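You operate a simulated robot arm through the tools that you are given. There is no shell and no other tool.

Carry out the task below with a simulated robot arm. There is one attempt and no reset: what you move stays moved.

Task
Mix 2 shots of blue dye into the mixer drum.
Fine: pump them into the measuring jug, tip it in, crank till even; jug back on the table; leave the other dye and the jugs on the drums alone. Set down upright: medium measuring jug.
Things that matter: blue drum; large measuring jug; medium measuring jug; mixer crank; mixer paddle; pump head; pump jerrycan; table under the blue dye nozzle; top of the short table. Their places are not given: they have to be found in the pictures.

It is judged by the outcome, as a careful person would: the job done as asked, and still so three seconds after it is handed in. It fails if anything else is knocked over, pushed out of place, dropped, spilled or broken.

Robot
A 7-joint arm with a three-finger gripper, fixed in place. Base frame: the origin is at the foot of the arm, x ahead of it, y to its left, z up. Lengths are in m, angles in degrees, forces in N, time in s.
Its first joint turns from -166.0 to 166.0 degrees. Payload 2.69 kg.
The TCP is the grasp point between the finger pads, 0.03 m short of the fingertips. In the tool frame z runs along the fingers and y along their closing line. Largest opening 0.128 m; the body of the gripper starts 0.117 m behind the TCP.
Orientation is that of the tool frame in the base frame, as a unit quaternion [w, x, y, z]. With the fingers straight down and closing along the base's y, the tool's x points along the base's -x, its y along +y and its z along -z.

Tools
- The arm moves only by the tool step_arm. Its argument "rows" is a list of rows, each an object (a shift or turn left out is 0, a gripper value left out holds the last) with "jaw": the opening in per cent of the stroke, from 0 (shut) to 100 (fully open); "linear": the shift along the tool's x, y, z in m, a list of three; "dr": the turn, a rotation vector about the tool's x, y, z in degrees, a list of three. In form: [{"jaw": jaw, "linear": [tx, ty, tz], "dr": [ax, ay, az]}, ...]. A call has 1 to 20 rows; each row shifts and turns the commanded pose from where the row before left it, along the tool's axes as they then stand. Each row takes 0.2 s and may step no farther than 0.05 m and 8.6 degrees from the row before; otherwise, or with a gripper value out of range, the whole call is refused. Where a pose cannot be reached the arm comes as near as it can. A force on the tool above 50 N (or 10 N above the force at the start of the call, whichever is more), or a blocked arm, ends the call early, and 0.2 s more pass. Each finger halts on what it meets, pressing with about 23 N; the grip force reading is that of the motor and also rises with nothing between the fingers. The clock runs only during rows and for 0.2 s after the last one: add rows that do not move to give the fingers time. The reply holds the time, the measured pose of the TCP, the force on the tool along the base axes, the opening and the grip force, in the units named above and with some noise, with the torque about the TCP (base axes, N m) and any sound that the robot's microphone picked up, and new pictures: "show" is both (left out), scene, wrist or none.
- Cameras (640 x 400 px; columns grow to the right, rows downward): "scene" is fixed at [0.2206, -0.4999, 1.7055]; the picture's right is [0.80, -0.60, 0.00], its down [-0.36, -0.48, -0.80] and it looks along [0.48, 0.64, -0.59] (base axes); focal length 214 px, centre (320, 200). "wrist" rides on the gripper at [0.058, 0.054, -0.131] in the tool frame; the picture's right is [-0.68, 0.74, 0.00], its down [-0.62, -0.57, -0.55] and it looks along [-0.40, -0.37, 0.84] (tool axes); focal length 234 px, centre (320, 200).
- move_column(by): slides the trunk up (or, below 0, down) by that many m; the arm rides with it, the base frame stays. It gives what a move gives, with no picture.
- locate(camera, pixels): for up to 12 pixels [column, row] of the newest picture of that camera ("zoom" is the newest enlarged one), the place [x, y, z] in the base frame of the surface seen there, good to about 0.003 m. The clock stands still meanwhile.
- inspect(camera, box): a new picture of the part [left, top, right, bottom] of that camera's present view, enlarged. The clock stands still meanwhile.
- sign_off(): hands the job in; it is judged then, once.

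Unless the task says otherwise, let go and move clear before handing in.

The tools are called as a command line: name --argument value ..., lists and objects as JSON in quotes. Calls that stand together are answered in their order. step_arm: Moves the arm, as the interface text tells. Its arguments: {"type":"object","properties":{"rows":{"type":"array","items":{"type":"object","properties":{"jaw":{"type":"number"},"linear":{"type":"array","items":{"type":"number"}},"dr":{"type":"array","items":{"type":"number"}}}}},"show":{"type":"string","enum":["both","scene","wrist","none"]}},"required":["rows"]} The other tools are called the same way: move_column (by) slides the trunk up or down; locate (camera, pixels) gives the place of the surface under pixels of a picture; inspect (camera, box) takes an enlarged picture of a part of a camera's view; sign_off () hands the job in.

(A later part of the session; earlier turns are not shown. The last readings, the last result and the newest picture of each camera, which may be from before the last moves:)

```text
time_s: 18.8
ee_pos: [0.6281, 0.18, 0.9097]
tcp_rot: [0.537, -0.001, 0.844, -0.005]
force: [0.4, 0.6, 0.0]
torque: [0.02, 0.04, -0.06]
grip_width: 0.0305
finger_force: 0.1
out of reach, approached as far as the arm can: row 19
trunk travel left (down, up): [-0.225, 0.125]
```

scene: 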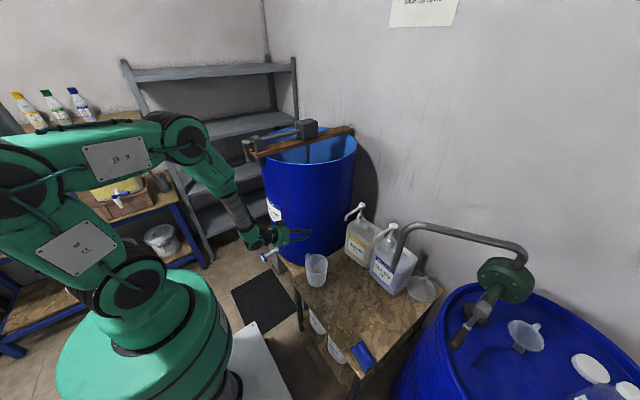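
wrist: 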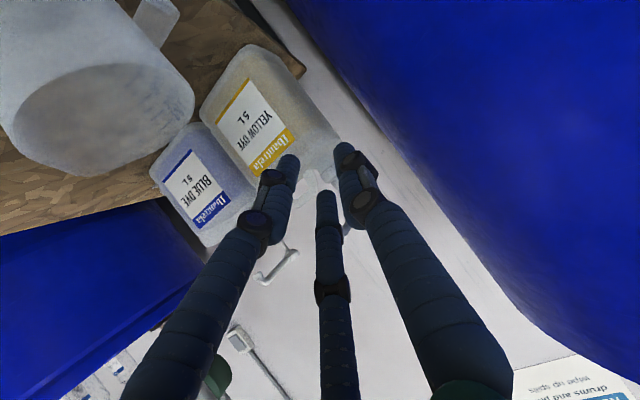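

The last 8° of pitch was out of reach at this spot, so I'll use a pitch of about 33° below horizontal. I'll back off to the near side of the handle and come down to just above grasp height, then look.

step_arm --rows '[{"jaw": 22, "dr": [0, 8.125, 0]}, {"linear": [0.0238, -0.0058, -0.0365]}, {"linear": [0.0238, -0.0058, -0.0365]}, {"linear": [0.0295, 0, 0.0192]}, {"linear": [0.0295, 0, 0.0192]}, {"linear": [0.0295, 0, 0.0192]}, {}]'

inspect --camera "wrist" --box '[160, 40, 400, 240]'

```text
time_s: 20.4
ee_pos: [0.5691, 0.1997, 0.8431]
tcp_rot: [0.472, -0.003, 0.882, -0.015]
force: [-0.3, 0.6, -0.9]
torque: [-0.01, 0.03, 0.0]
grip_width: 0.0282
finger_force: 0.0
out of reach, approached as far as the arm can: row 4, 5, 6
trunk travel left (down, up): [-0.225, 0.125]
```

scene: 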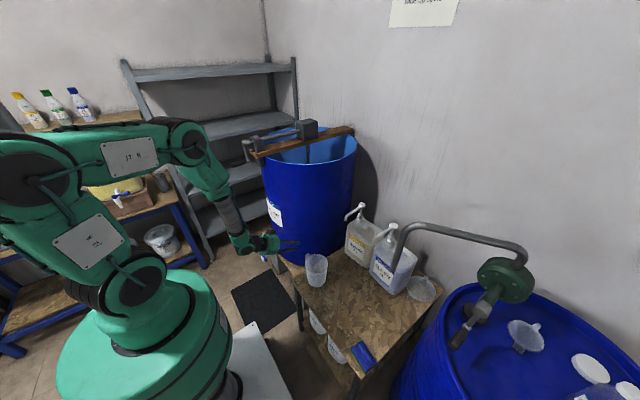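
wrist: 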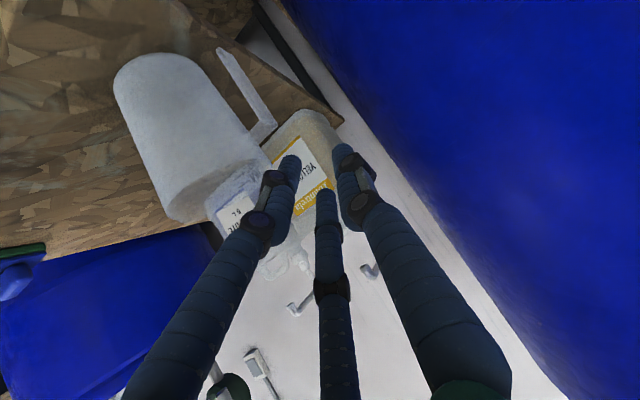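

```text
2.00 times, centred on (280, 140) of wrist
```

zoom: 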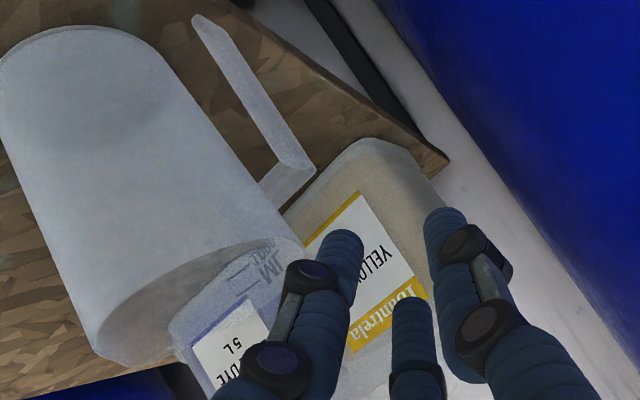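

The pose was limited to (0.569,0.200,0.843), so the arm is folding up near its base. I'll locate the arm's joints to see which limit it is before adjusting the trunk or the approach angle.

locate --camera "scene" --pixels '[[130, 282], [25, 175], [188, 140], [240, 225], [130, 155], [90, 240], [265, 243], [205, 175]]'

inspect --camera "scene" --box '[0, 100, 320, 400]'

```text
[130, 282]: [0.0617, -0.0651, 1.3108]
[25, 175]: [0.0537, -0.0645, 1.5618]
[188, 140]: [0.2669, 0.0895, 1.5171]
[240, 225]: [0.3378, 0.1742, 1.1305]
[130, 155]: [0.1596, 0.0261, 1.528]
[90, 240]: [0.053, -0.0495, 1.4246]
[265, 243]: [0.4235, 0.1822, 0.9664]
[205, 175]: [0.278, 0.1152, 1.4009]
```

```text
1.33 times, centred on (160, 250) of scene
```

zoom: 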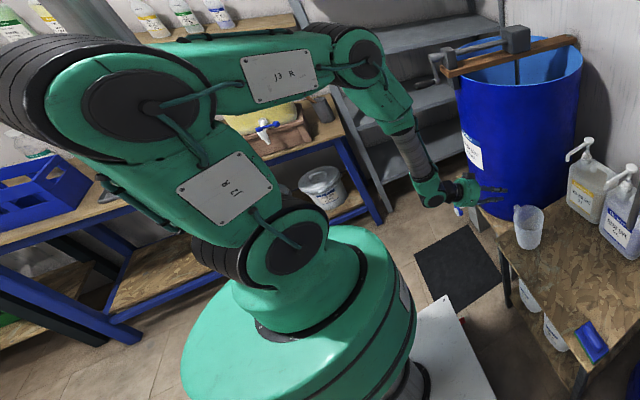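

The shoulder rides at z≈1.31, so the low reach is what folds the arm. Lowering the trunk carries the whole arm down without refolding. I'll raise the tool to the pose that worked, then drop the trunk.

step_arm --rows '[{"linear": [-0.0295, 0, -0.0192]}, {"linear": [-0.0295, 0, -0.0192]}, {"linear": [-0.0295, 0, -0.0192]}, {}]' --show "none"

```text
time_s: 21.4
ee_pos: [0.5693, 0.1993, 0.9502]
tcp_rot: [0.476, 0.001, 0.879, 0.0]
force: [-0.3, -0.1, 0.3]
torque: [0.0, 0.01, -0.01]
grip_width: 0.0283
finger_force: 0.1
trunk travel left (down, up): [-0.225, 0.125]
```

The tool sits at (0.569,0.199,0.950) with δ=33°, so the command starts from the pose actually reached. I'll align y with the gap, back x off slightly and lower the trunk 0.2 m.

step_arm --rows '[{"linear": [0.0084, -0.0179, -0.0128]}, {"linear": [0.0084, -0.0179, -0.0128]}, {}]' --show "none"

move_column --by -0.19

inspect --camera "wrist" --box '[160, 20, 440, 220]'

inspect --camera "scene" --box '[230, 200, 350, 300]'

```text
time_s: 22.2
ee_pos: [0.537, 0.1635, 0.9501]
tcp_rot: [0.476, 0.001, 0.88, 0.0]
force: [-0.2, -0.1, -0.4]
torque: [0.02, 0.0, 0.02]
grip_width: 0.0283
finger_force: 0.2
trunk travel left (down, up): [-0.225, 0.125]
```

```text
time_s: 24.3
ee_pos: [0.5371, 0.1628, 0.7591]
tcp_rot: [0.476, 0.001, 0.879, 0.0]
force: [0.2, -0.8, -0.5]
torque: [0.0, 0.02, 0.02]
grip_width: 0.0279
finger_force: 0.0
trunk travel left (down, up): [-0.035, 0.315]
```

```text
2.00 times, centred on (300, 120) of wrist
```

zoom: 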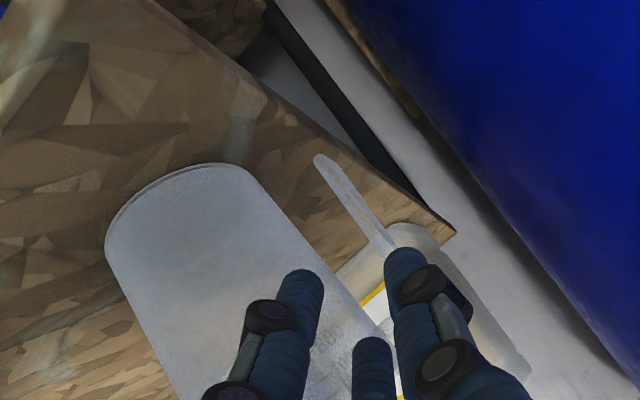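

```text
4.00 times, centred on (290, 250) of scene
```

zoom: 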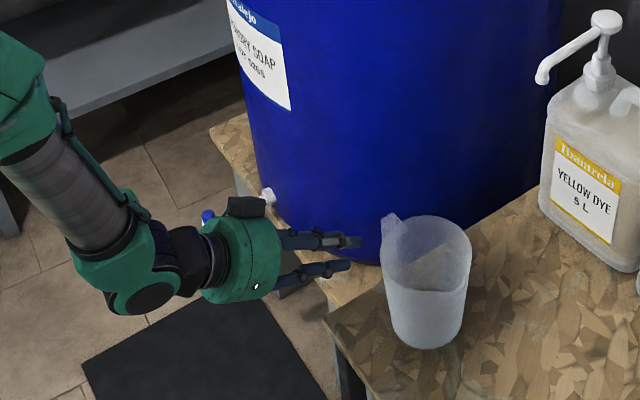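

The hand lines up with the gap at TCP (0.537,0.163,0.759). The strap appears edge-on at zoom (350,200) with the jug wall to its left. I'll check the tap position, then slide in along the tool axis in small steps.

step_arm --rows '[{"jaw": 24, "linear": [0.0041, 0.0022, 0]}, {"linear": [0, 0, 0.03]}, {"linear": [0, 0, 0.025]}, {}]' --show "wrist"

inspect --camera "wrist" --box '[240, 60, 400, 220]'

```text
time_s: 25.3
ee_pos: [0.5815, 0.1645, 0.7263]
tcp_rot: [0.476, 0.001, 0.879, -0.001]
force: [-0.1, -0.1, 0.5]
torque: [0.01, 0.0, 0.0]
grip_width: 0.0309
finger_force: 0.1
trunk travel left (down, up): [-0.035, 0.315]
```

wrist: 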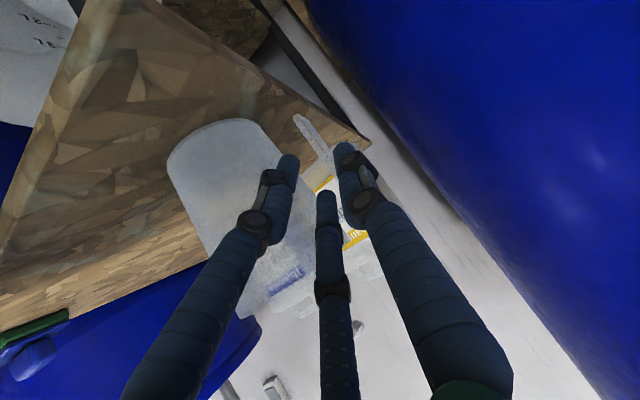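

```text
2.50 times, centred on (320, 140) of wrist
```

zoom: 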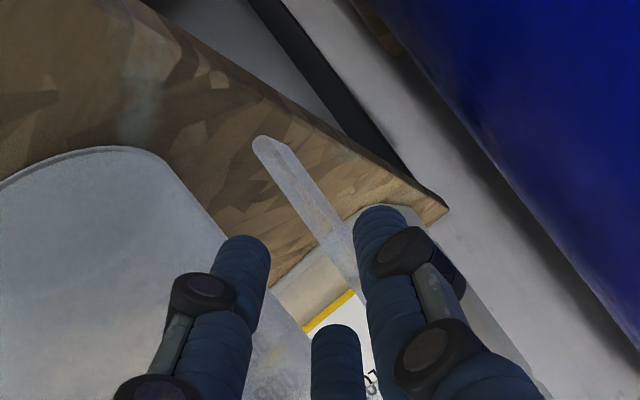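

The strap now runs between the left rod (240,260) and the right rod (380,230), aimed as intended. I'll continue in by small steps and watch the force.

step_arm --rows '[{"linear": [0, 0, 0.02]}, {"linear": [0, 0, 0.02]}, {"linear": [0, 0, 0.018]}, {}]'

inspect --camera "wrist" --box '[240, 60, 400, 220]'

inspect --camera "scene" --box '[270, 230, 350, 290]'

```text
time_s: 26.3
ee_pos: [0.6309, 0.1654, 0.6934]
tcp_rot: [0.475, 0.0, 0.88, -0.001]
force: [-0.1, -0.1, 0.0]
torque: [-0.01, 0.02, 0.01]
grip_width: 0.0308
finger_force: 0.1
trunk travel left (down, up): [-0.035, 0.315]
```

scene: 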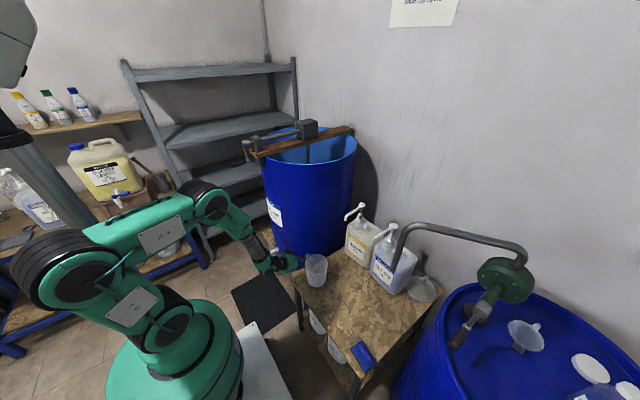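
wrist: 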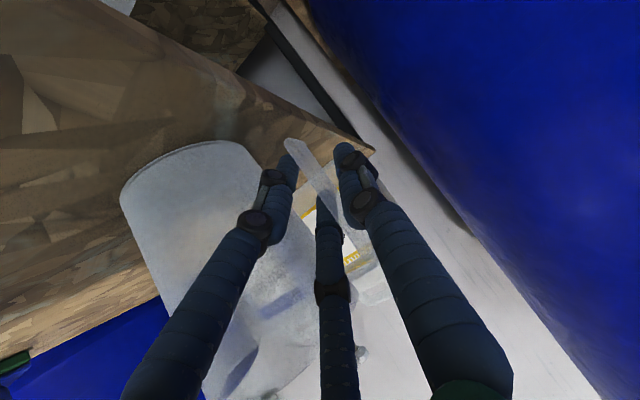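

```text
2.50 times, centred on (320, 140) of wrist
```

zoom: 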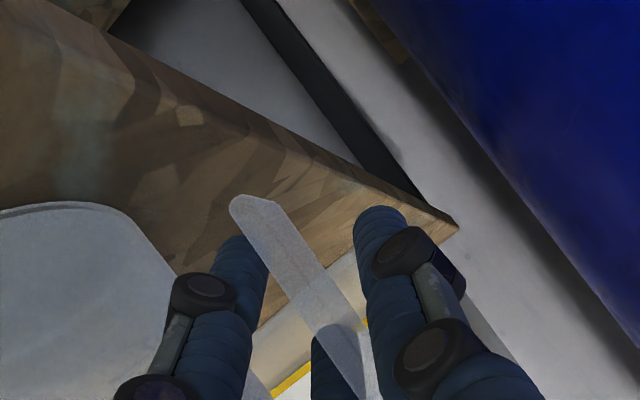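

```text
6.67 times, centred on (310, 260) of scene
```

zoom: 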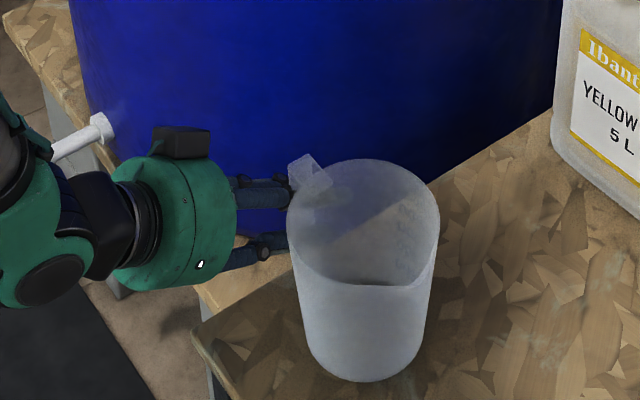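

The strap sits between the rods with no contact force. I'll shift 3 mm in +y to centre on it and close.

step_arm --rows '[{"linear": [0, 0.003, 0]}, {"jaw": 15}, {"jaw": 8}, {"jaw": 0}, {"jaw": 0}, {"jaw": 0}, {"jaw": 0}]'

inspect --camera "wrist" --box '[240, 60, 400, 220]'

inspect --camera "scene" --box '[270, 230, 350, 290]'

```text
time_s: 27.9
ee_pos: [0.6295, 0.1684, 0.6943]
tcp_rot: [0.476, 0.0, 0.88, 0.0]
force: [0.2, -0.3, 0.5]
torque: [-0.03, -0.02, 0.03]
grip_width: 0.0126
finger_force: 22.5
trunk travel left (down, up): [-0.035, 0.315]
```

scene: 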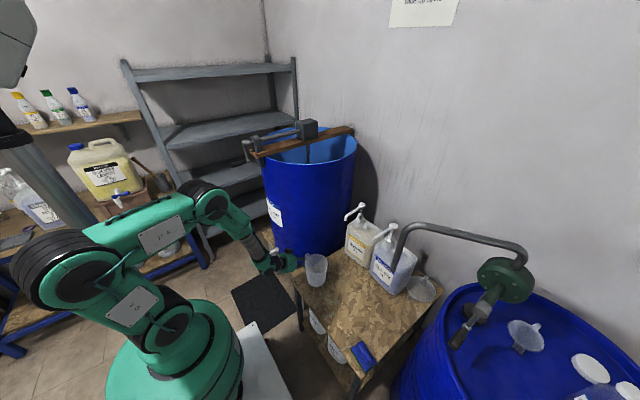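
wrist: 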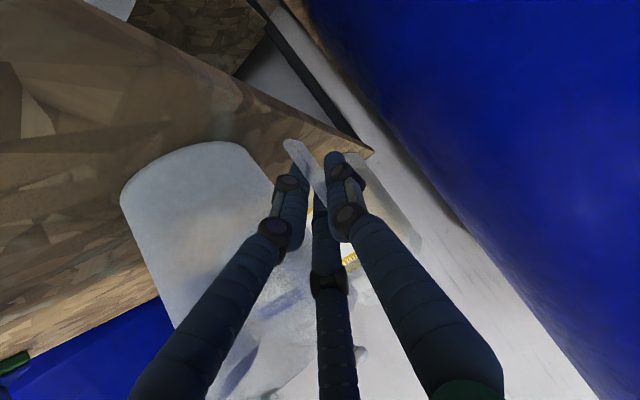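

```text
2.50 times, centred on (320, 140) of wrist
```

zoom: 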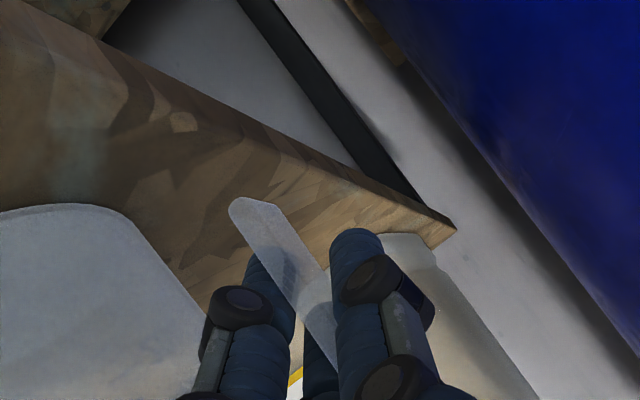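

```text
6.67 times, centred on (310, 260) of scene
```

zoom: 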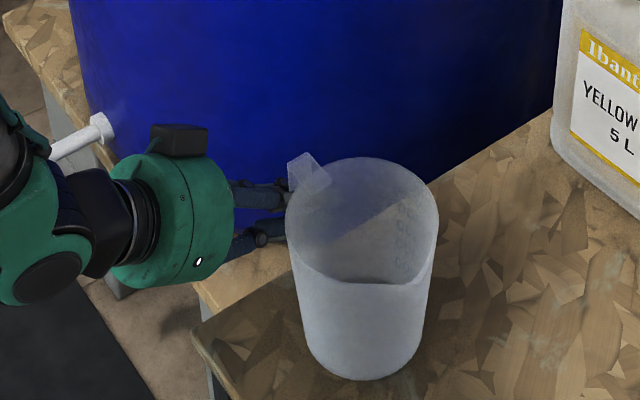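

The grip holds the strap at 12.6 mm with 22.5 N. I'll lift about 4 cm as a test to see whether the jug stays level and firm.

step_arm --rows '[{"linear": [-0.0084, 0, -0.0055]}, {"linear": [-0.0126, 0, -0.0082]}, {"linear": [-0.0126, 0, -0.0082]}, {}]'

inspect --camera "scene" --box '[270, 230, 350, 290]'

```text
time_s: 28.9
ee_pos: [0.6294, 0.1682, 0.7341]
tcp_rot: [0.476, 0.0, 0.879, 0.0]
force: [0.1, 0.4, -0.3]
torque: [0.04, -0.02, 0.01]
grip_width: 0.0126
finger_force: 22.7
trunk travel left (down, up): [-0.035, 0.315]
```

scene: 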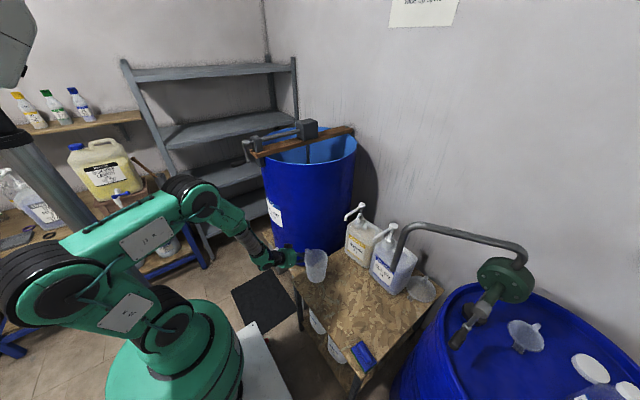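
wrist: 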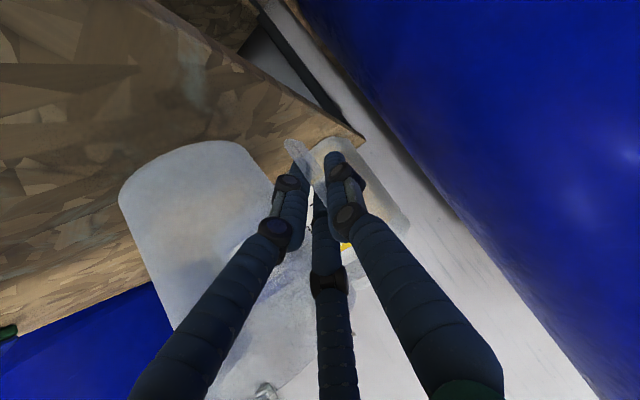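

```text
6.67 times, centred on (310, 260) of scene
```

zoom: 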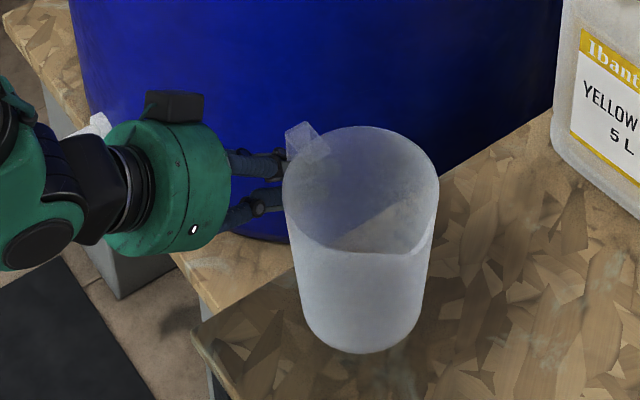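

The jug lifted cleanly and stays level, with its axis about 0.089 m to the -y side of the TCP. I'll carry it to put its axis near (0.812,-0.102), under the nozzle outlet and clear of the can front.

step_arm --rows '[{"linear": [-0.01247, -0.02266, 0.01913]}, {"linear": [-0.01247, -0.02266, 0.01913]}, {"linear": [-0.01247, -0.02266, 0.01913]}, {"linear": [-0.01247, -0.02266, 0.01913]}, {"linear": [-0.01247, -0.02266, 0.01913]}, {"linear": [-0.01247, -0.02266, 0.01913]}, {"linear": [-0.0062, -0.0113, 0.0096]}, {}]'

inspect --camera "scene" --box '[320, 200, 420, 310]'

```text
time_s: 30.7
ee_pos: [0.7683, 0.0804, 0.734]
tcp_rot: [0.475, 0.009, 0.88, -0.003]
force: [-0.1, -0.2, -0.9]
torque: [0.07, -0.01, -0.02]
grip_width: 0.0128
finger_force: 23.0
out of reach, approached as far as the arm can: row 5, 6, 7
trunk travel left (down, up): [-0.035, 0.315]
```

scene: 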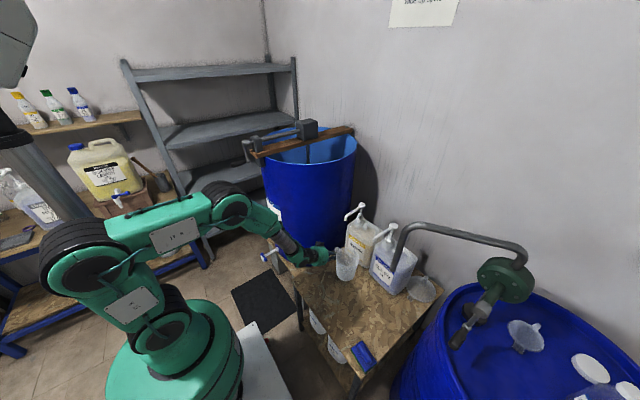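
wrist: 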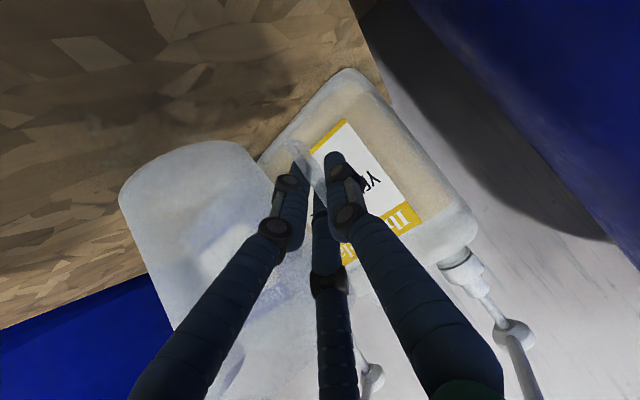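

```text
3.64 times, centred on (370, 255) of scene
```

zoom: 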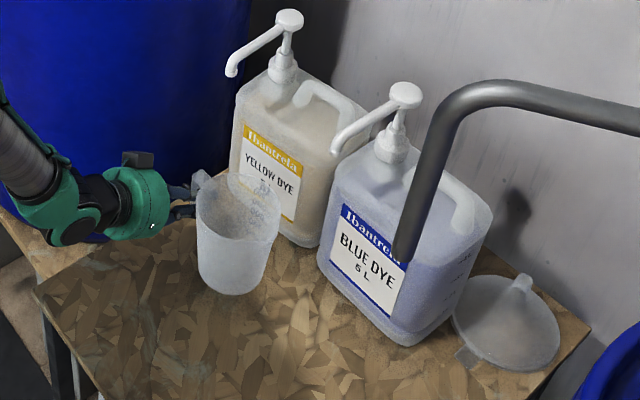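

The arm stopped at (0.768,0.080,0.734), with rows 5–7 out of reach, though the jug is still held well. I'll locate the arm joints to understand the limit before choosing another trunk height or yaw.

locate --camera "scene" --pixels '[[165, 328], [78, 265], [60, 260], [235, 207], [100, 230], [150, 215], [265, 225], [285, 243], [318, 255], [295, 250], [130, 300], [345, 262]]'

inspect --camera "scene" --box '[20, 160, 360, 400]'

```text
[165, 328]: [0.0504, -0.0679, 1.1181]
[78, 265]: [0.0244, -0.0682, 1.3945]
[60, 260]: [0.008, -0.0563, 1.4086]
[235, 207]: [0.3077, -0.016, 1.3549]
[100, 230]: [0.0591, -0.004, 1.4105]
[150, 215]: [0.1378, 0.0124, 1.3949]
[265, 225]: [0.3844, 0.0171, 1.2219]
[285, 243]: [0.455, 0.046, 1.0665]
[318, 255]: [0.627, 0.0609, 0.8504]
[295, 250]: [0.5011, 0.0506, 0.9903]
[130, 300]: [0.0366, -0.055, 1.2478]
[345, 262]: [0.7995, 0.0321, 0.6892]
```

```text
1.67 times, centred on (190, 280) of scene
```

zoom: 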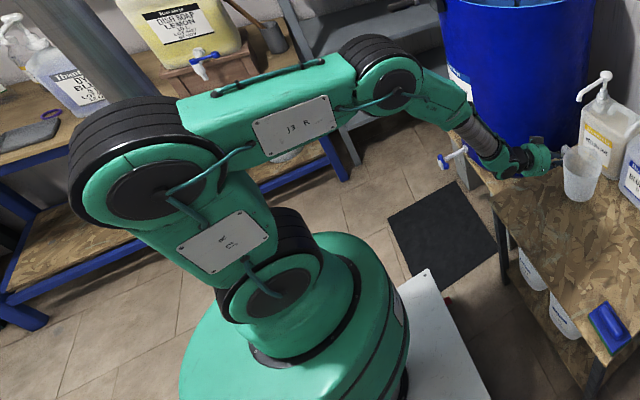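

The forearm roll seems to hit its limit when the tool yaw lines up with the arm's azimuth. Turning the hand about 13° clockwise keeps it clear of that. I'll yaw and continue to the nozzle position at the same height.

step_arm --rows '[{"dr": [5.45, 0, 3.55]}, {"dr": [5.45, 0, 3.55]}, {"linear": [-0.0118, -0.01935, 0.0181]}, {"linear": [-0.0118, -0.01935, 0.0181]}, {"linear": [-0.0118, -0.01935, 0.0181]}, {"linear": [-0.0118, -0.01935, 0.0181]}, {}]'

inspect --camera "scene" --box '[330, 200, 430, 310]'

```text
time_s: 32.3
ee_pos: [0.8358, -0.0157, 0.7341]
tcp_rot: [0.472, 0.1, 0.874, -0.054]
force: [-0.2, 0.2, -0.3]
torque: [0.05, -0.02, 0.01]
grip_width: 0.0128
finger_force: 23.3
trunk travel left (down, up): [-0.035, 0.315]
```

scene: 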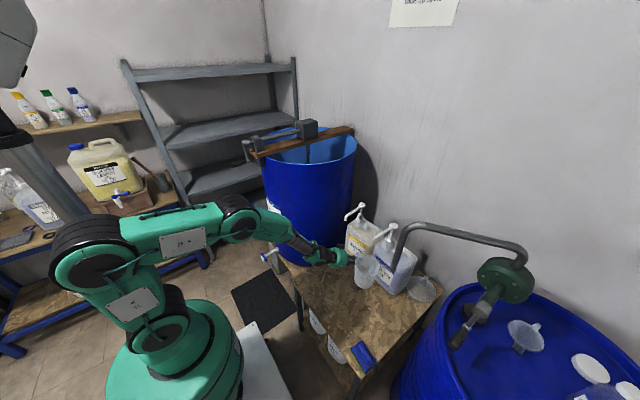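
wrist: 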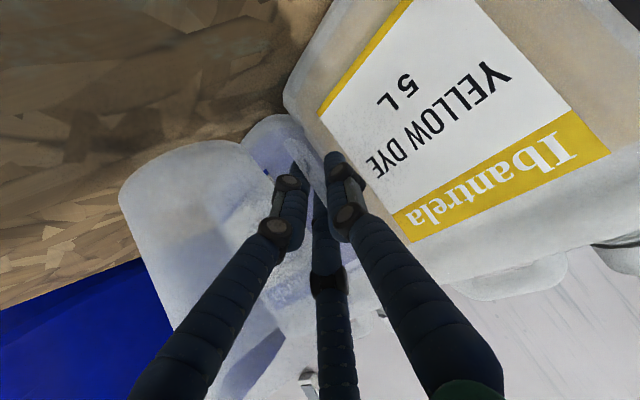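

```text
3.64 times, centred on (380, 255) of scene
```

zoom: 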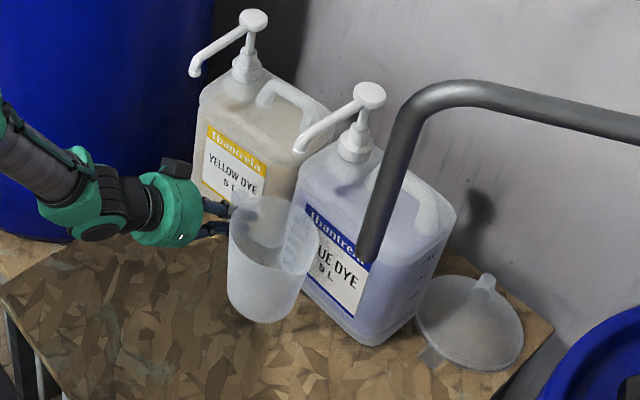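

The jug hangs with its axis at about (0.816,-0.102), right below the nozzle tip, with about 1 cm to the can front. I'll lower it gently onto the table.

step_arm --rows '[{"linear": [0.0168, 0, 0.0109]}, {"linear": [0.0101, 0, 0.0066]}, {"linear": [0.0042, 0, 0.0027]}, {"linear": [0.0021, 0, 0.0014]}, {}]'

inspect --camera "scene" --box '[330, 200, 430, 310]'

```text
time_s: 33.5
ee_pos: [0.8351, -0.0156, 0.6957]
tcp_rot: [0.473, 0.1, 0.874, -0.055]
force: [-0.8, 1.2, 1.2]
torque: [-0.14, 0.06, -0.04]
grip_width: 0.0127
finger_force: 22.8
trunk travel left (down, up): [-0.035, 0.315]
```

scene: 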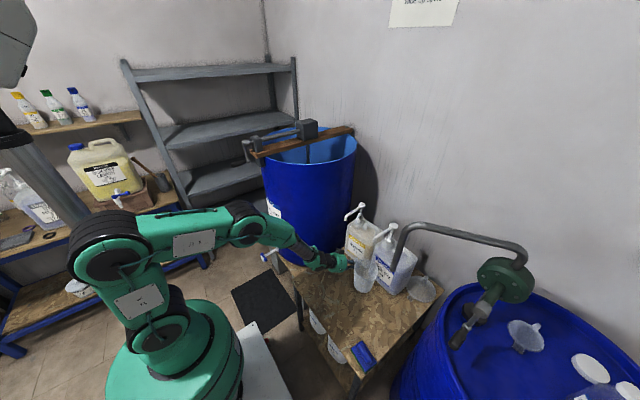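
wrist: 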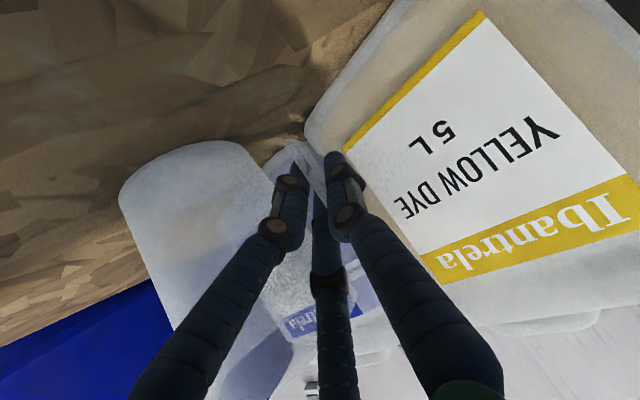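

```text
3.64 times, centred on (380, 255) of scene
```

zoom: 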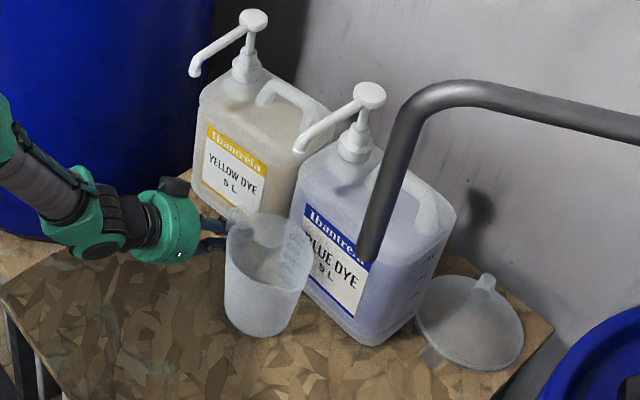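

There is light contact (1.2 N up) at z=0.696, so the jug is on the table. I'll open the fingers just enough and back straight out along the tool axis.

step_arm --rows '[{"jaw": 16}, {"jaw": 23}, {"jaw": 23}, {"linear": [0, 0, -0.015]}, {"linear": [0, 0, -0.025]}, {"linear": [0, 0, -0.03]}, {"linear": [0, 0, -0.03]}, {"linear": [0, 0, -0.03]}, {}]'

inspect --camera "scene" --box '[330, 200, 430, 310]'

```text
time_s: 35.5
ee_pos: [0.7288, 0.0089, 0.7662]
tcp_rot: [0.473, 0.1, 0.874, -0.054]
force: [0.0, 0.3, 0.7]
torque: [0.0, 0.03, 0.01]
grip_width: 0.0293
finger_force: 0.0
trunk travel left (down, up): [-0.035, 0.315]
```

scene: 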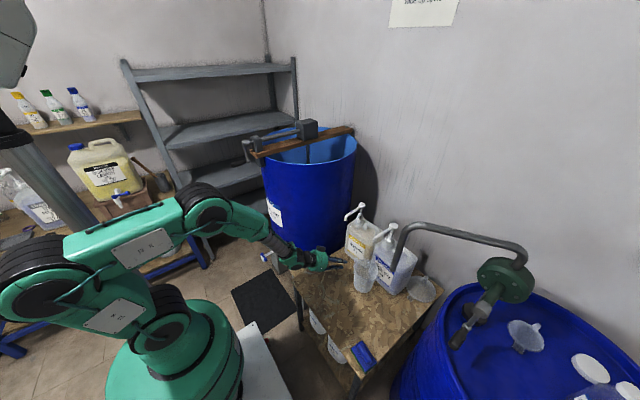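
wrist: 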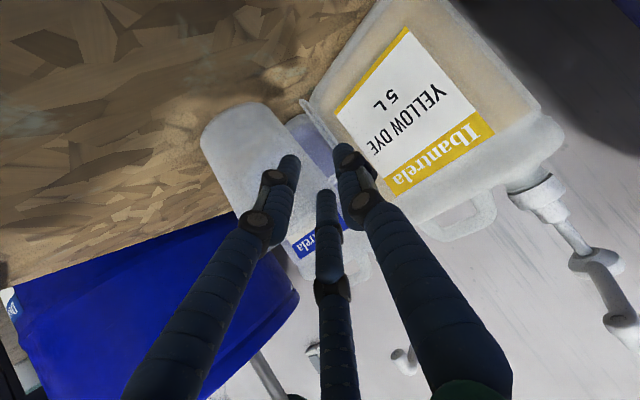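

```text
3.64 times, centred on (380, 255) of scene
```

zoom: 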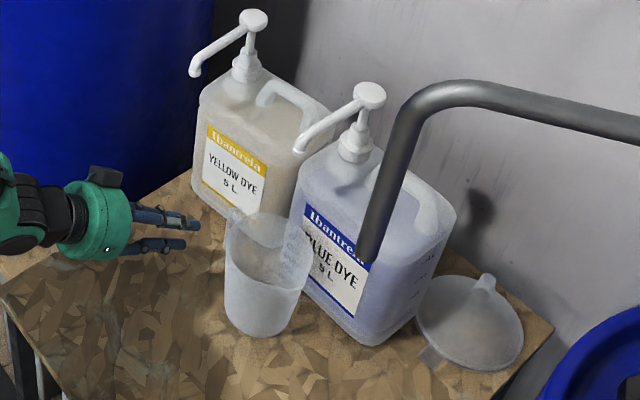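

The jug now stands under the nozzle, with its rim centre at about (0.82,-0.102) against the nozzle tip at (0.828,-0.10). I'll raise the trunk back up to clear the area.

step_arm --rows '[{"linear": [0, 0, -0.04]}, {}]' --show "none"

move_column --by 0.19

step_arm --rows '[{"linear": [-0.0335, 0, -0.0218]}, {"linear": [-0.0335, 0, -0.0218]}, {"linear": [-0.0335, 0, -0.0218]}, {"dr": [-5.45, 0, -3.55]}, {"dr": [-5.45, 0, -3.55]}, {"dr": [0, 8.157, 0]}, {"dr": [0, 8.157, 0]}, {"dr": [0, 8.157, 0]}, {"dr": [0, 8.157, 0]}, {"dr": [0, 8.157, 0]}, {"dr": [0, 8.157, 0]}, {"dr": [0, 8.157, 0]}, {"jaw": 0}, {"jaw": 0}]'

```text
time_s: 36.1
ee_pos: [0.6962, 0.0179, 0.7877]
tcp_rot: [0.473, 0.1, 0.874, -0.054]
force: [-0.1, -0.6, -0.8]
torque: [0.03, -0.02, -0.03]
grip_width: 0.0293
finger_force: 0.1
trunk travel left (down, up): [-0.035, 0.315]
```

```text
time_s: 38.2
ee_pos: [0.6956, 0.0161, 0.9775]
tcp_rot: [0.472, 0.1, 0.874, -0.055]
force: [-0.2, 0.0, -0.9]
torque: [0.0, -0.01, 0.01]
grip_width: 0.0294
finger_force: 0.0
trunk travel left (down, up): [-0.225, 0.125]
```

```text
time_s: 41.2
ee_pos: [0.6992, 0.0141, 1.0934]
tcp_rot: [0.054, 0.014, 0.998, -0.03]
force: [0.0, -0.5, -1.2]
torque: [0.02, 0.08, 0.0]
grip_width: 0.0022
finger_force: 22.9
out of reach, approached as far as the arm can: row 5, 9, 10
trunk travel left (down, up): [-0.225, 0.125]
```

scene: 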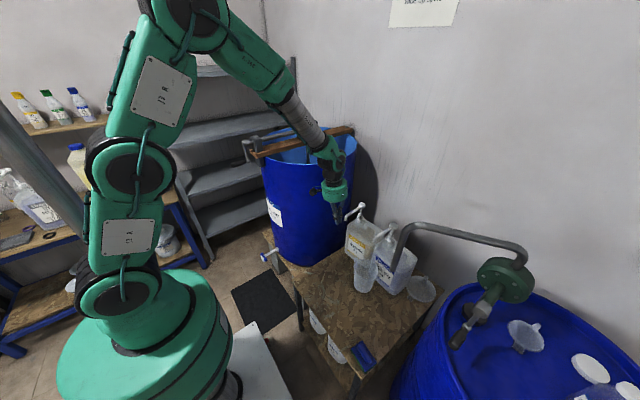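
wrist: 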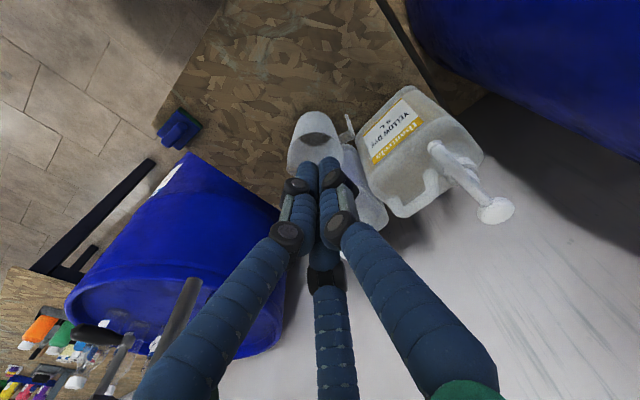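

The hand is nearly vertical again with the fingers shut. I'll remove the remaining few degrees of tilt and move over the blue pump head at (0.954,-0.103), keeping about 7 cm above it.

step_arm --rows '[{"dr": [-3.44, 6.19, -1.6]}, {"linear": [-0.0364, -0.0167, 0]}, {"linear": [-0.0364, -0.0167, 0]}, {"linear": [-0.0364, -0.0167, 0]}, {"linear": [-0.0364, -0.0167, 0]}, {"linear": [-0.0364, -0.0167, 0]}, {"linear": [-0.0364, -0.0167, 0]}, {"linear": [-0.0364, -0.0167, 0]}, {}]'

inspect --camera "wrist" --box '[220, 100, 420, 260]'

inspect --camera "scene" --box '[340, 140, 440, 260]'

```text
time_s: 43.2
ee_pos: [0.953, -0.1039, 1.0959]
tcp_rot: [0.001, 0.0, 1.0, -0.001]
force: [1.2, -0.1, -0.3]
torque: [-0.02, 0.04, -0.02]
grip_width: 0.0022
finger_force: 22.8
trunk travel left (down, up): [-0.225, 0.125]
```

scene: 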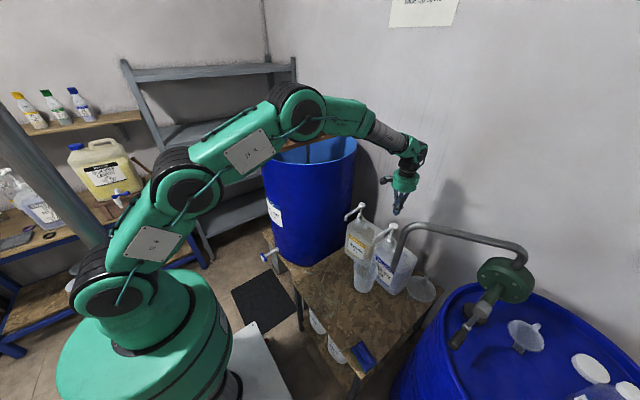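
wrist: 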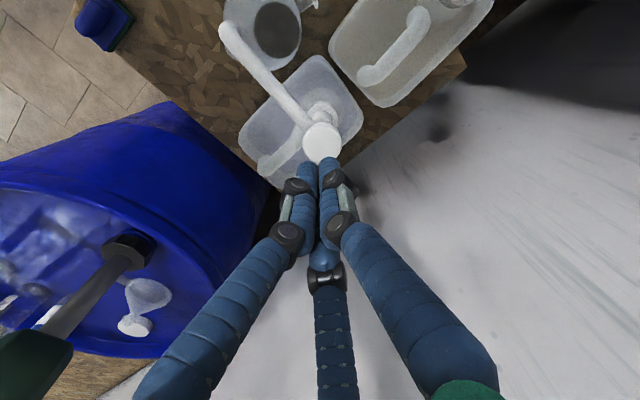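

```text
2.50 times, centred on (320, 180) of wrist
```

zoom: 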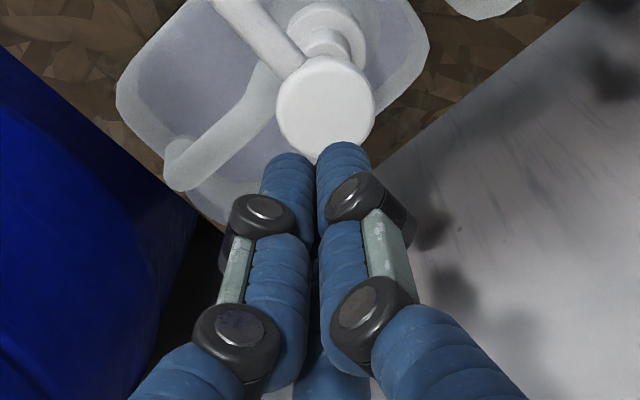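

```text
3.33 times, centred on (390, 200) of scene
```

zoom: 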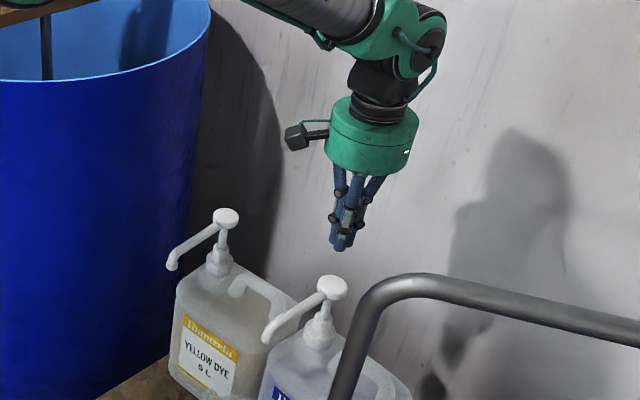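

The closed fingertips hover over the pump head disc at wrist (322,142). I'll locate the disc's centre and edges to fine-tune the alignment.

locate --camera "wrist" --pixels '[[322, 142], [307, 142], [337, 142], [322, 126], [313, 132], [332, 132], [322, 155], [225, 30], [275, 30], [238, 45], [305, 5], [299, 22]]'

```text
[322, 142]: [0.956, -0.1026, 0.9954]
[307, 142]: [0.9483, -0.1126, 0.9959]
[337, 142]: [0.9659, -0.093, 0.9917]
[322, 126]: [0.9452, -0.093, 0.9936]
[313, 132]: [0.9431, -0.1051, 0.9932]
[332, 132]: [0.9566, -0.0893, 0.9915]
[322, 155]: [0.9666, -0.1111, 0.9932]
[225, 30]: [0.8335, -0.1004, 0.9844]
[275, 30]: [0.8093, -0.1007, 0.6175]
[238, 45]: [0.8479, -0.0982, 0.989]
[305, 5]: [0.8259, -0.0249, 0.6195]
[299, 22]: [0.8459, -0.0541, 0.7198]
```

The pump head centre is at (0.9565,-0.1025) with its top at z≈0.9945. I'll centre on it and descend to just above contact, then begin the press in small downward increments without reversing.

step_arm --rows '[{"linear": [-0.0035, 0.0014, 0]}, {"linear": [0, 0, 0.04]}, {"linear": [0, 0, 0.023]}, {}, {}]' --show "scene"

inspect --camera "scene" --box '[350, 180, 420, 270]'

```text
time_s: 44.4
ee_pos: [0.9566, -0.101, 1.0313]
tcp_rot: [0.001, 0.0, 1.0, -0.001]
force: [-0.6, -0.2, 0.9]
torque: [0.02, -0.02, 0.0]
grip_width: 0.0025
finger_force: 22.9
trunk travel left (down, up): [-0.225, 0.125]
```

scene: 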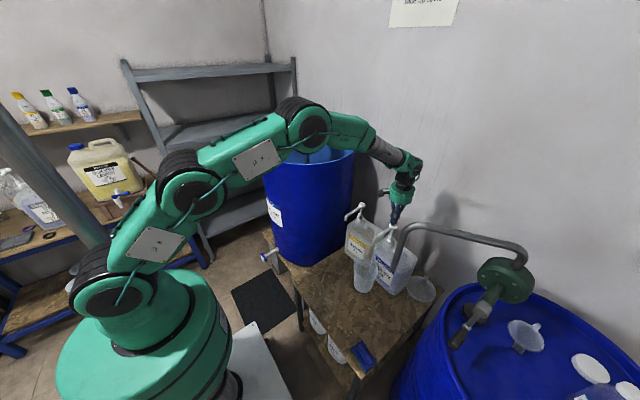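

```text
4.44 times, centred on (385, 225) of scene
```

zoom: 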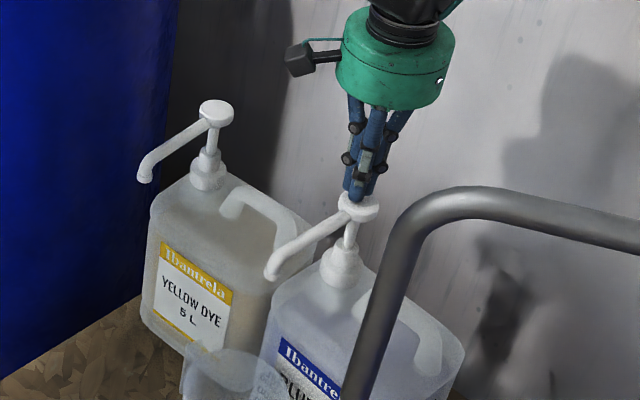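

The fingertips sit right over the head, about 7 mm above it. Now I'll start the first press, downward only.

step_arm --rows '[{"linear": [0, 0, 0.005]}, {"linear": [0, 0, 0.005]}, {"linear": [0, 0, 0.005]}, {"linear": [0, 0, 0.005]}]' --show "none"

inspect --camera "scene" --box '[350, 180, 420, 270]'

```text
time_s: 45.4
ee_pos: [0.9558, -0.1031, 1.0134]
tcp_rot: [0.001, 0.0, 1.0, -0.002]
force: [1.1, 0.0, 2.4]
torque: [-0.04, 0.02, -0.03]
grip_width: 0.0059
finger_force: 23.2
trunk travel left (down, up): [-0.225, 0.125]
```

```text
4.44 times, centred on (385, 225) of scene
```

zoom: 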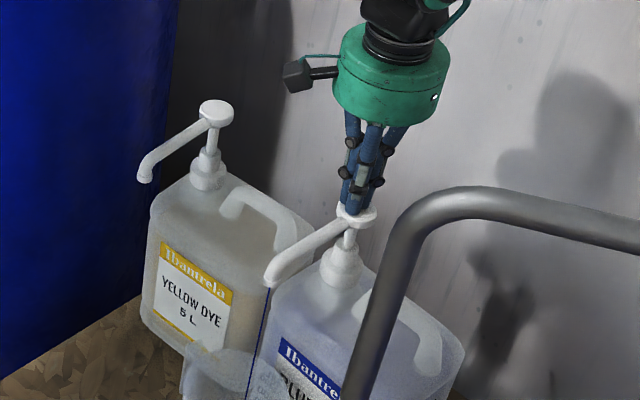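

The pump is yielding at about 2.4 N and a thin blue stream at zoom (262,300) falls from the nozzle towards the jug. I'll keep pressing down to the stop.

step_arm --rows '[{"linear": [0, 0, 0.005]}, {"linear": [0, 0, 0.005]}, {"linear": [0, 0, 0.005]}]' --show "none"

inspect --camera "scene" --box '[350, 180, 420, 300]'

```text
time_s: 46.2
ee_pos: [0.957, -0.1024, 0.9963]
tcp_rot: [0.001, -0.001, 1.0, -0.001]
force: [1.7, -2.1, 5.6]
torque: [-0.04, -0.04, 0.01]
grip_width: 0.0059
finger_force: 23.1
trunk travel left (down, up): [-0.225, 0.125]
```

```text
3.33 times, centred on (385, 240) of scene
```

zoom: 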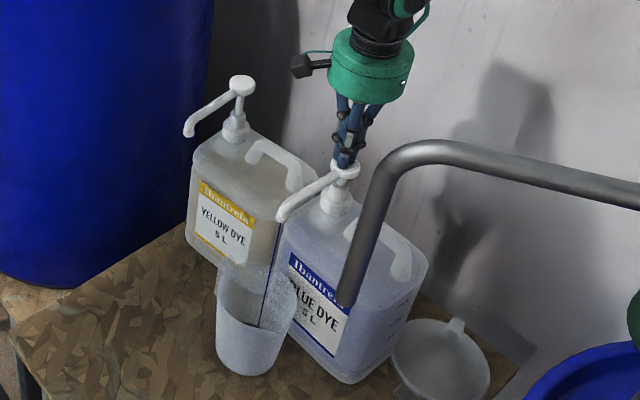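

The stream from zoom (280,215) lands inside the jug at (262,325). Force is now 5.6 N after about 28 mm of travel, so I'll continue to the bottom.

step_arm --rows '[{"linear": [0, 0, 0.004]}, {"linear": [0, 0, 0.004]}, {"linear": [0, 0, 0.004]}]' --show "none"

inspect --camera "scene" --box '[350, 180, 420, 300]'

```text
time_s: 47.0
ee_pos: [0.9551, -0.102, 0.9849]
tcp_rot: [0.0, 0.0, 1.0, -0.001]
force: [-0.3, 1.0, 8.3]
torque: [0.03, 0.04, 0.01]
grip_width: 0.006
finger_force: 22.6
trunk travel left (down, up): [-0.225, 0.125]
```

```text
3.33 times, centred on (385, 240) of scene
```

zoom: 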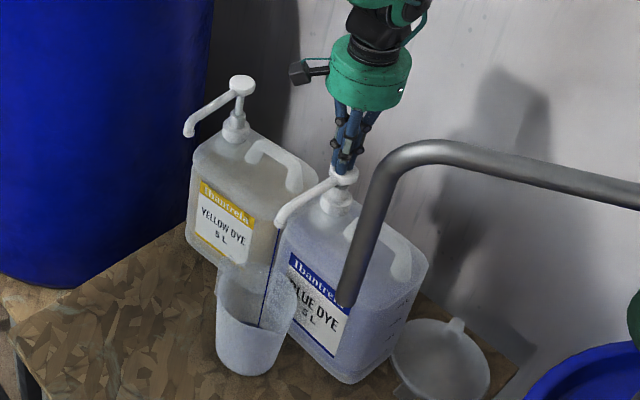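

Force climbs steadily to 8.3 N, so it's still spring travel rather than the stop. I'll keep going.

step_arm --rows '[{"linear": [0, 0, 0.004]}, {"linear": [0, 0, 0.004]}, {"linear": [0, 0, 0.004]}]' --show "none"

inspect --camera "scene" --box '[350, 180, 420, 300]'

```text
time_s: 47.8
ee_pos: [0.955, -0.1023, 0.9794]
tcp_rot: [0.004, 0.0, 1.0, -0.001]
force: [-13.0, 1.1, 46.2]
torque: [0.07, 0.43, 0.02]
grip_width: 0.0059
finger_force: 23.3
trunk travel left (down, up): [-0.225, 0.125]
```

```text
3.33 times, centred on (385, 240) of scene
```

zoom: 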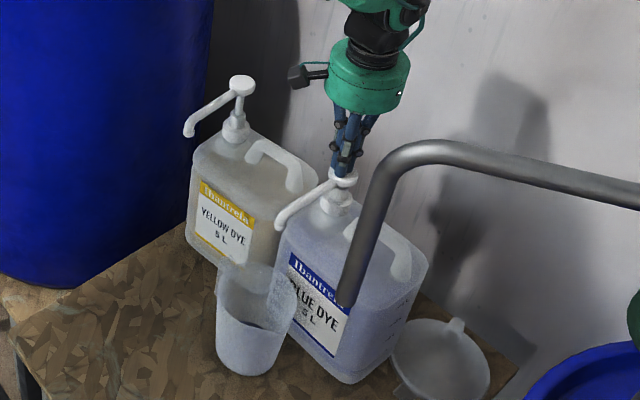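

The stop is reached: 46 N at z=0.979 and the stream has ceased, so that's shot one. I'll let the head come fully back up.

step_arm --rows '[{"linear": [0, 0, -0.006]}, {"linear": [0, 0, -0.008]}, {"linear": [0, 0, -0.01]}, {"linear": [0, 0, -0.01]}, {"linear": [0, 0, -0.01]}, {"linear": [0, 0, -0.01]}, {"linear": [0, 0, -0.01]}, {"linear": [0, 0, -0.006]}, {}, {}]'

inspect --camera "scene" --box '[350, 180, 420, 300]'

inspect --camera "wrist" --box '[200, 0, 400, 200]'

```text
time_s: 50.0
ee_pos: [0.9573, -0.1015, 1.0417]
tcp_rot: [0.0, 0.0, 1.0, -0.001]
force: [0.5, 0.5, 0.3]
torque: [0.01, 0.03, 0.0]
grip_width: 0.0022
finger_force: 22.9
trunk travel left (down, up): [-0.225, 0.125]
```

scene: 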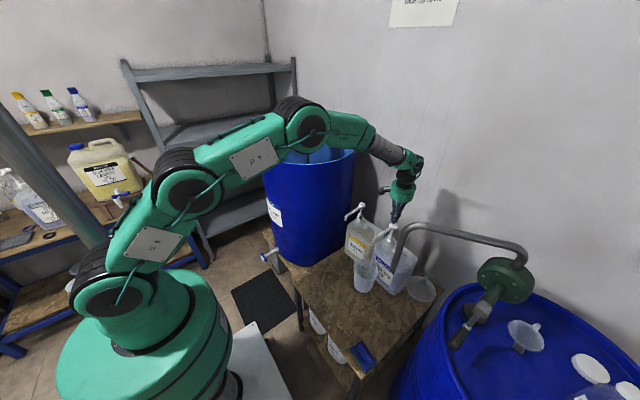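
wrist: 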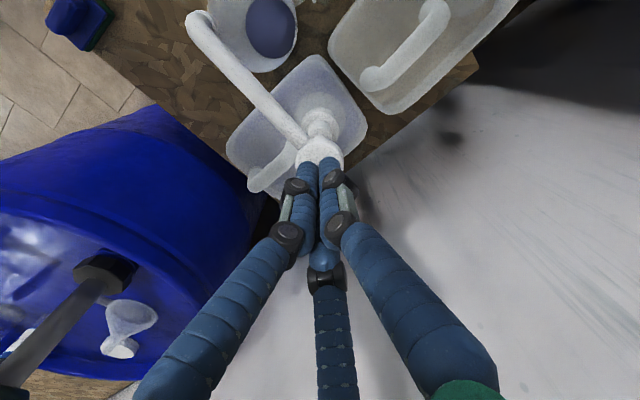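

```text
3.33 times, centred on (385, 240) of scene
```

zoom: 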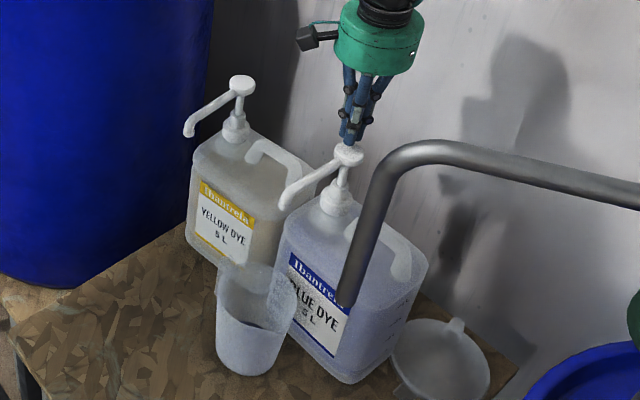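

```text
2.00 times, centred on (300, 100) of wrist
```

zoom: 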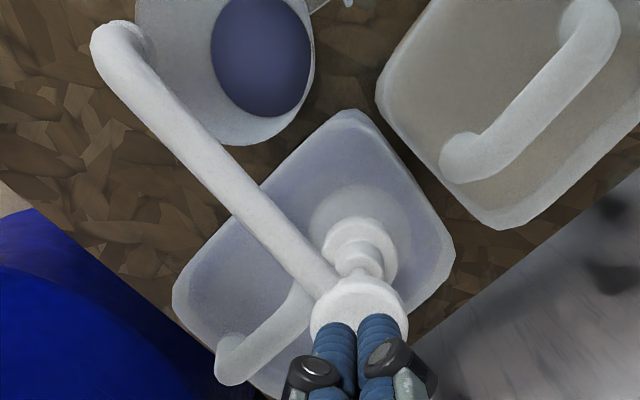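

The jug floor is now dark blue and the head is fully up again. Second press with the same motion, down to the stop.

step_arm --rows '[{"linear": [0, 0, 0.012]}, {"linear": [0, 0, 0.005]}, {"linear": [0, 0, 0.005]}, {"linear": [0, 0, 0.005]}, {"linear": [0, 0, 0.005]}, {"linear": [0, 0, 0.005]}, {"linear": [0, 0, 0.005]}, {"linear": [0, 0, 0.005]}, {"linear": [0, 0, 0.005]}, {"linear": [0, 0, 0.005]}, {"linear": [0, 0, 0.004]}, {"linear": [0, 0, 0.003]}, {"linear": [0, 0, 0.003]}, {}]' --show "none"

inspect --camera "scene" --box '[350, 180, 420, 300]'

```text
time_s: 53.0
ee_pos: [0.957, -0.1029, 0.9798]
tcp_rot: [0.004, 0.0, 1.0, -0.001]
force: [-3.8, -0.5, 35.9]
torque: [-0.03, 0.24, 0.0]
grip_width: 0.0058
finger_force: 23.4
trunk travel left (down, up): [-0.225, 0.125]
```

```text
3.33 times, centred on (385, 240) of scene
```

zoom: 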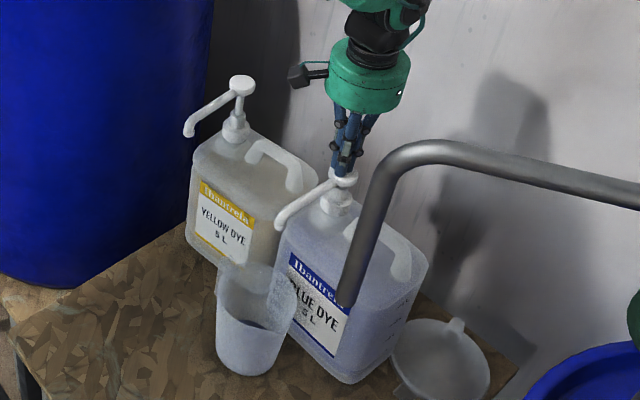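

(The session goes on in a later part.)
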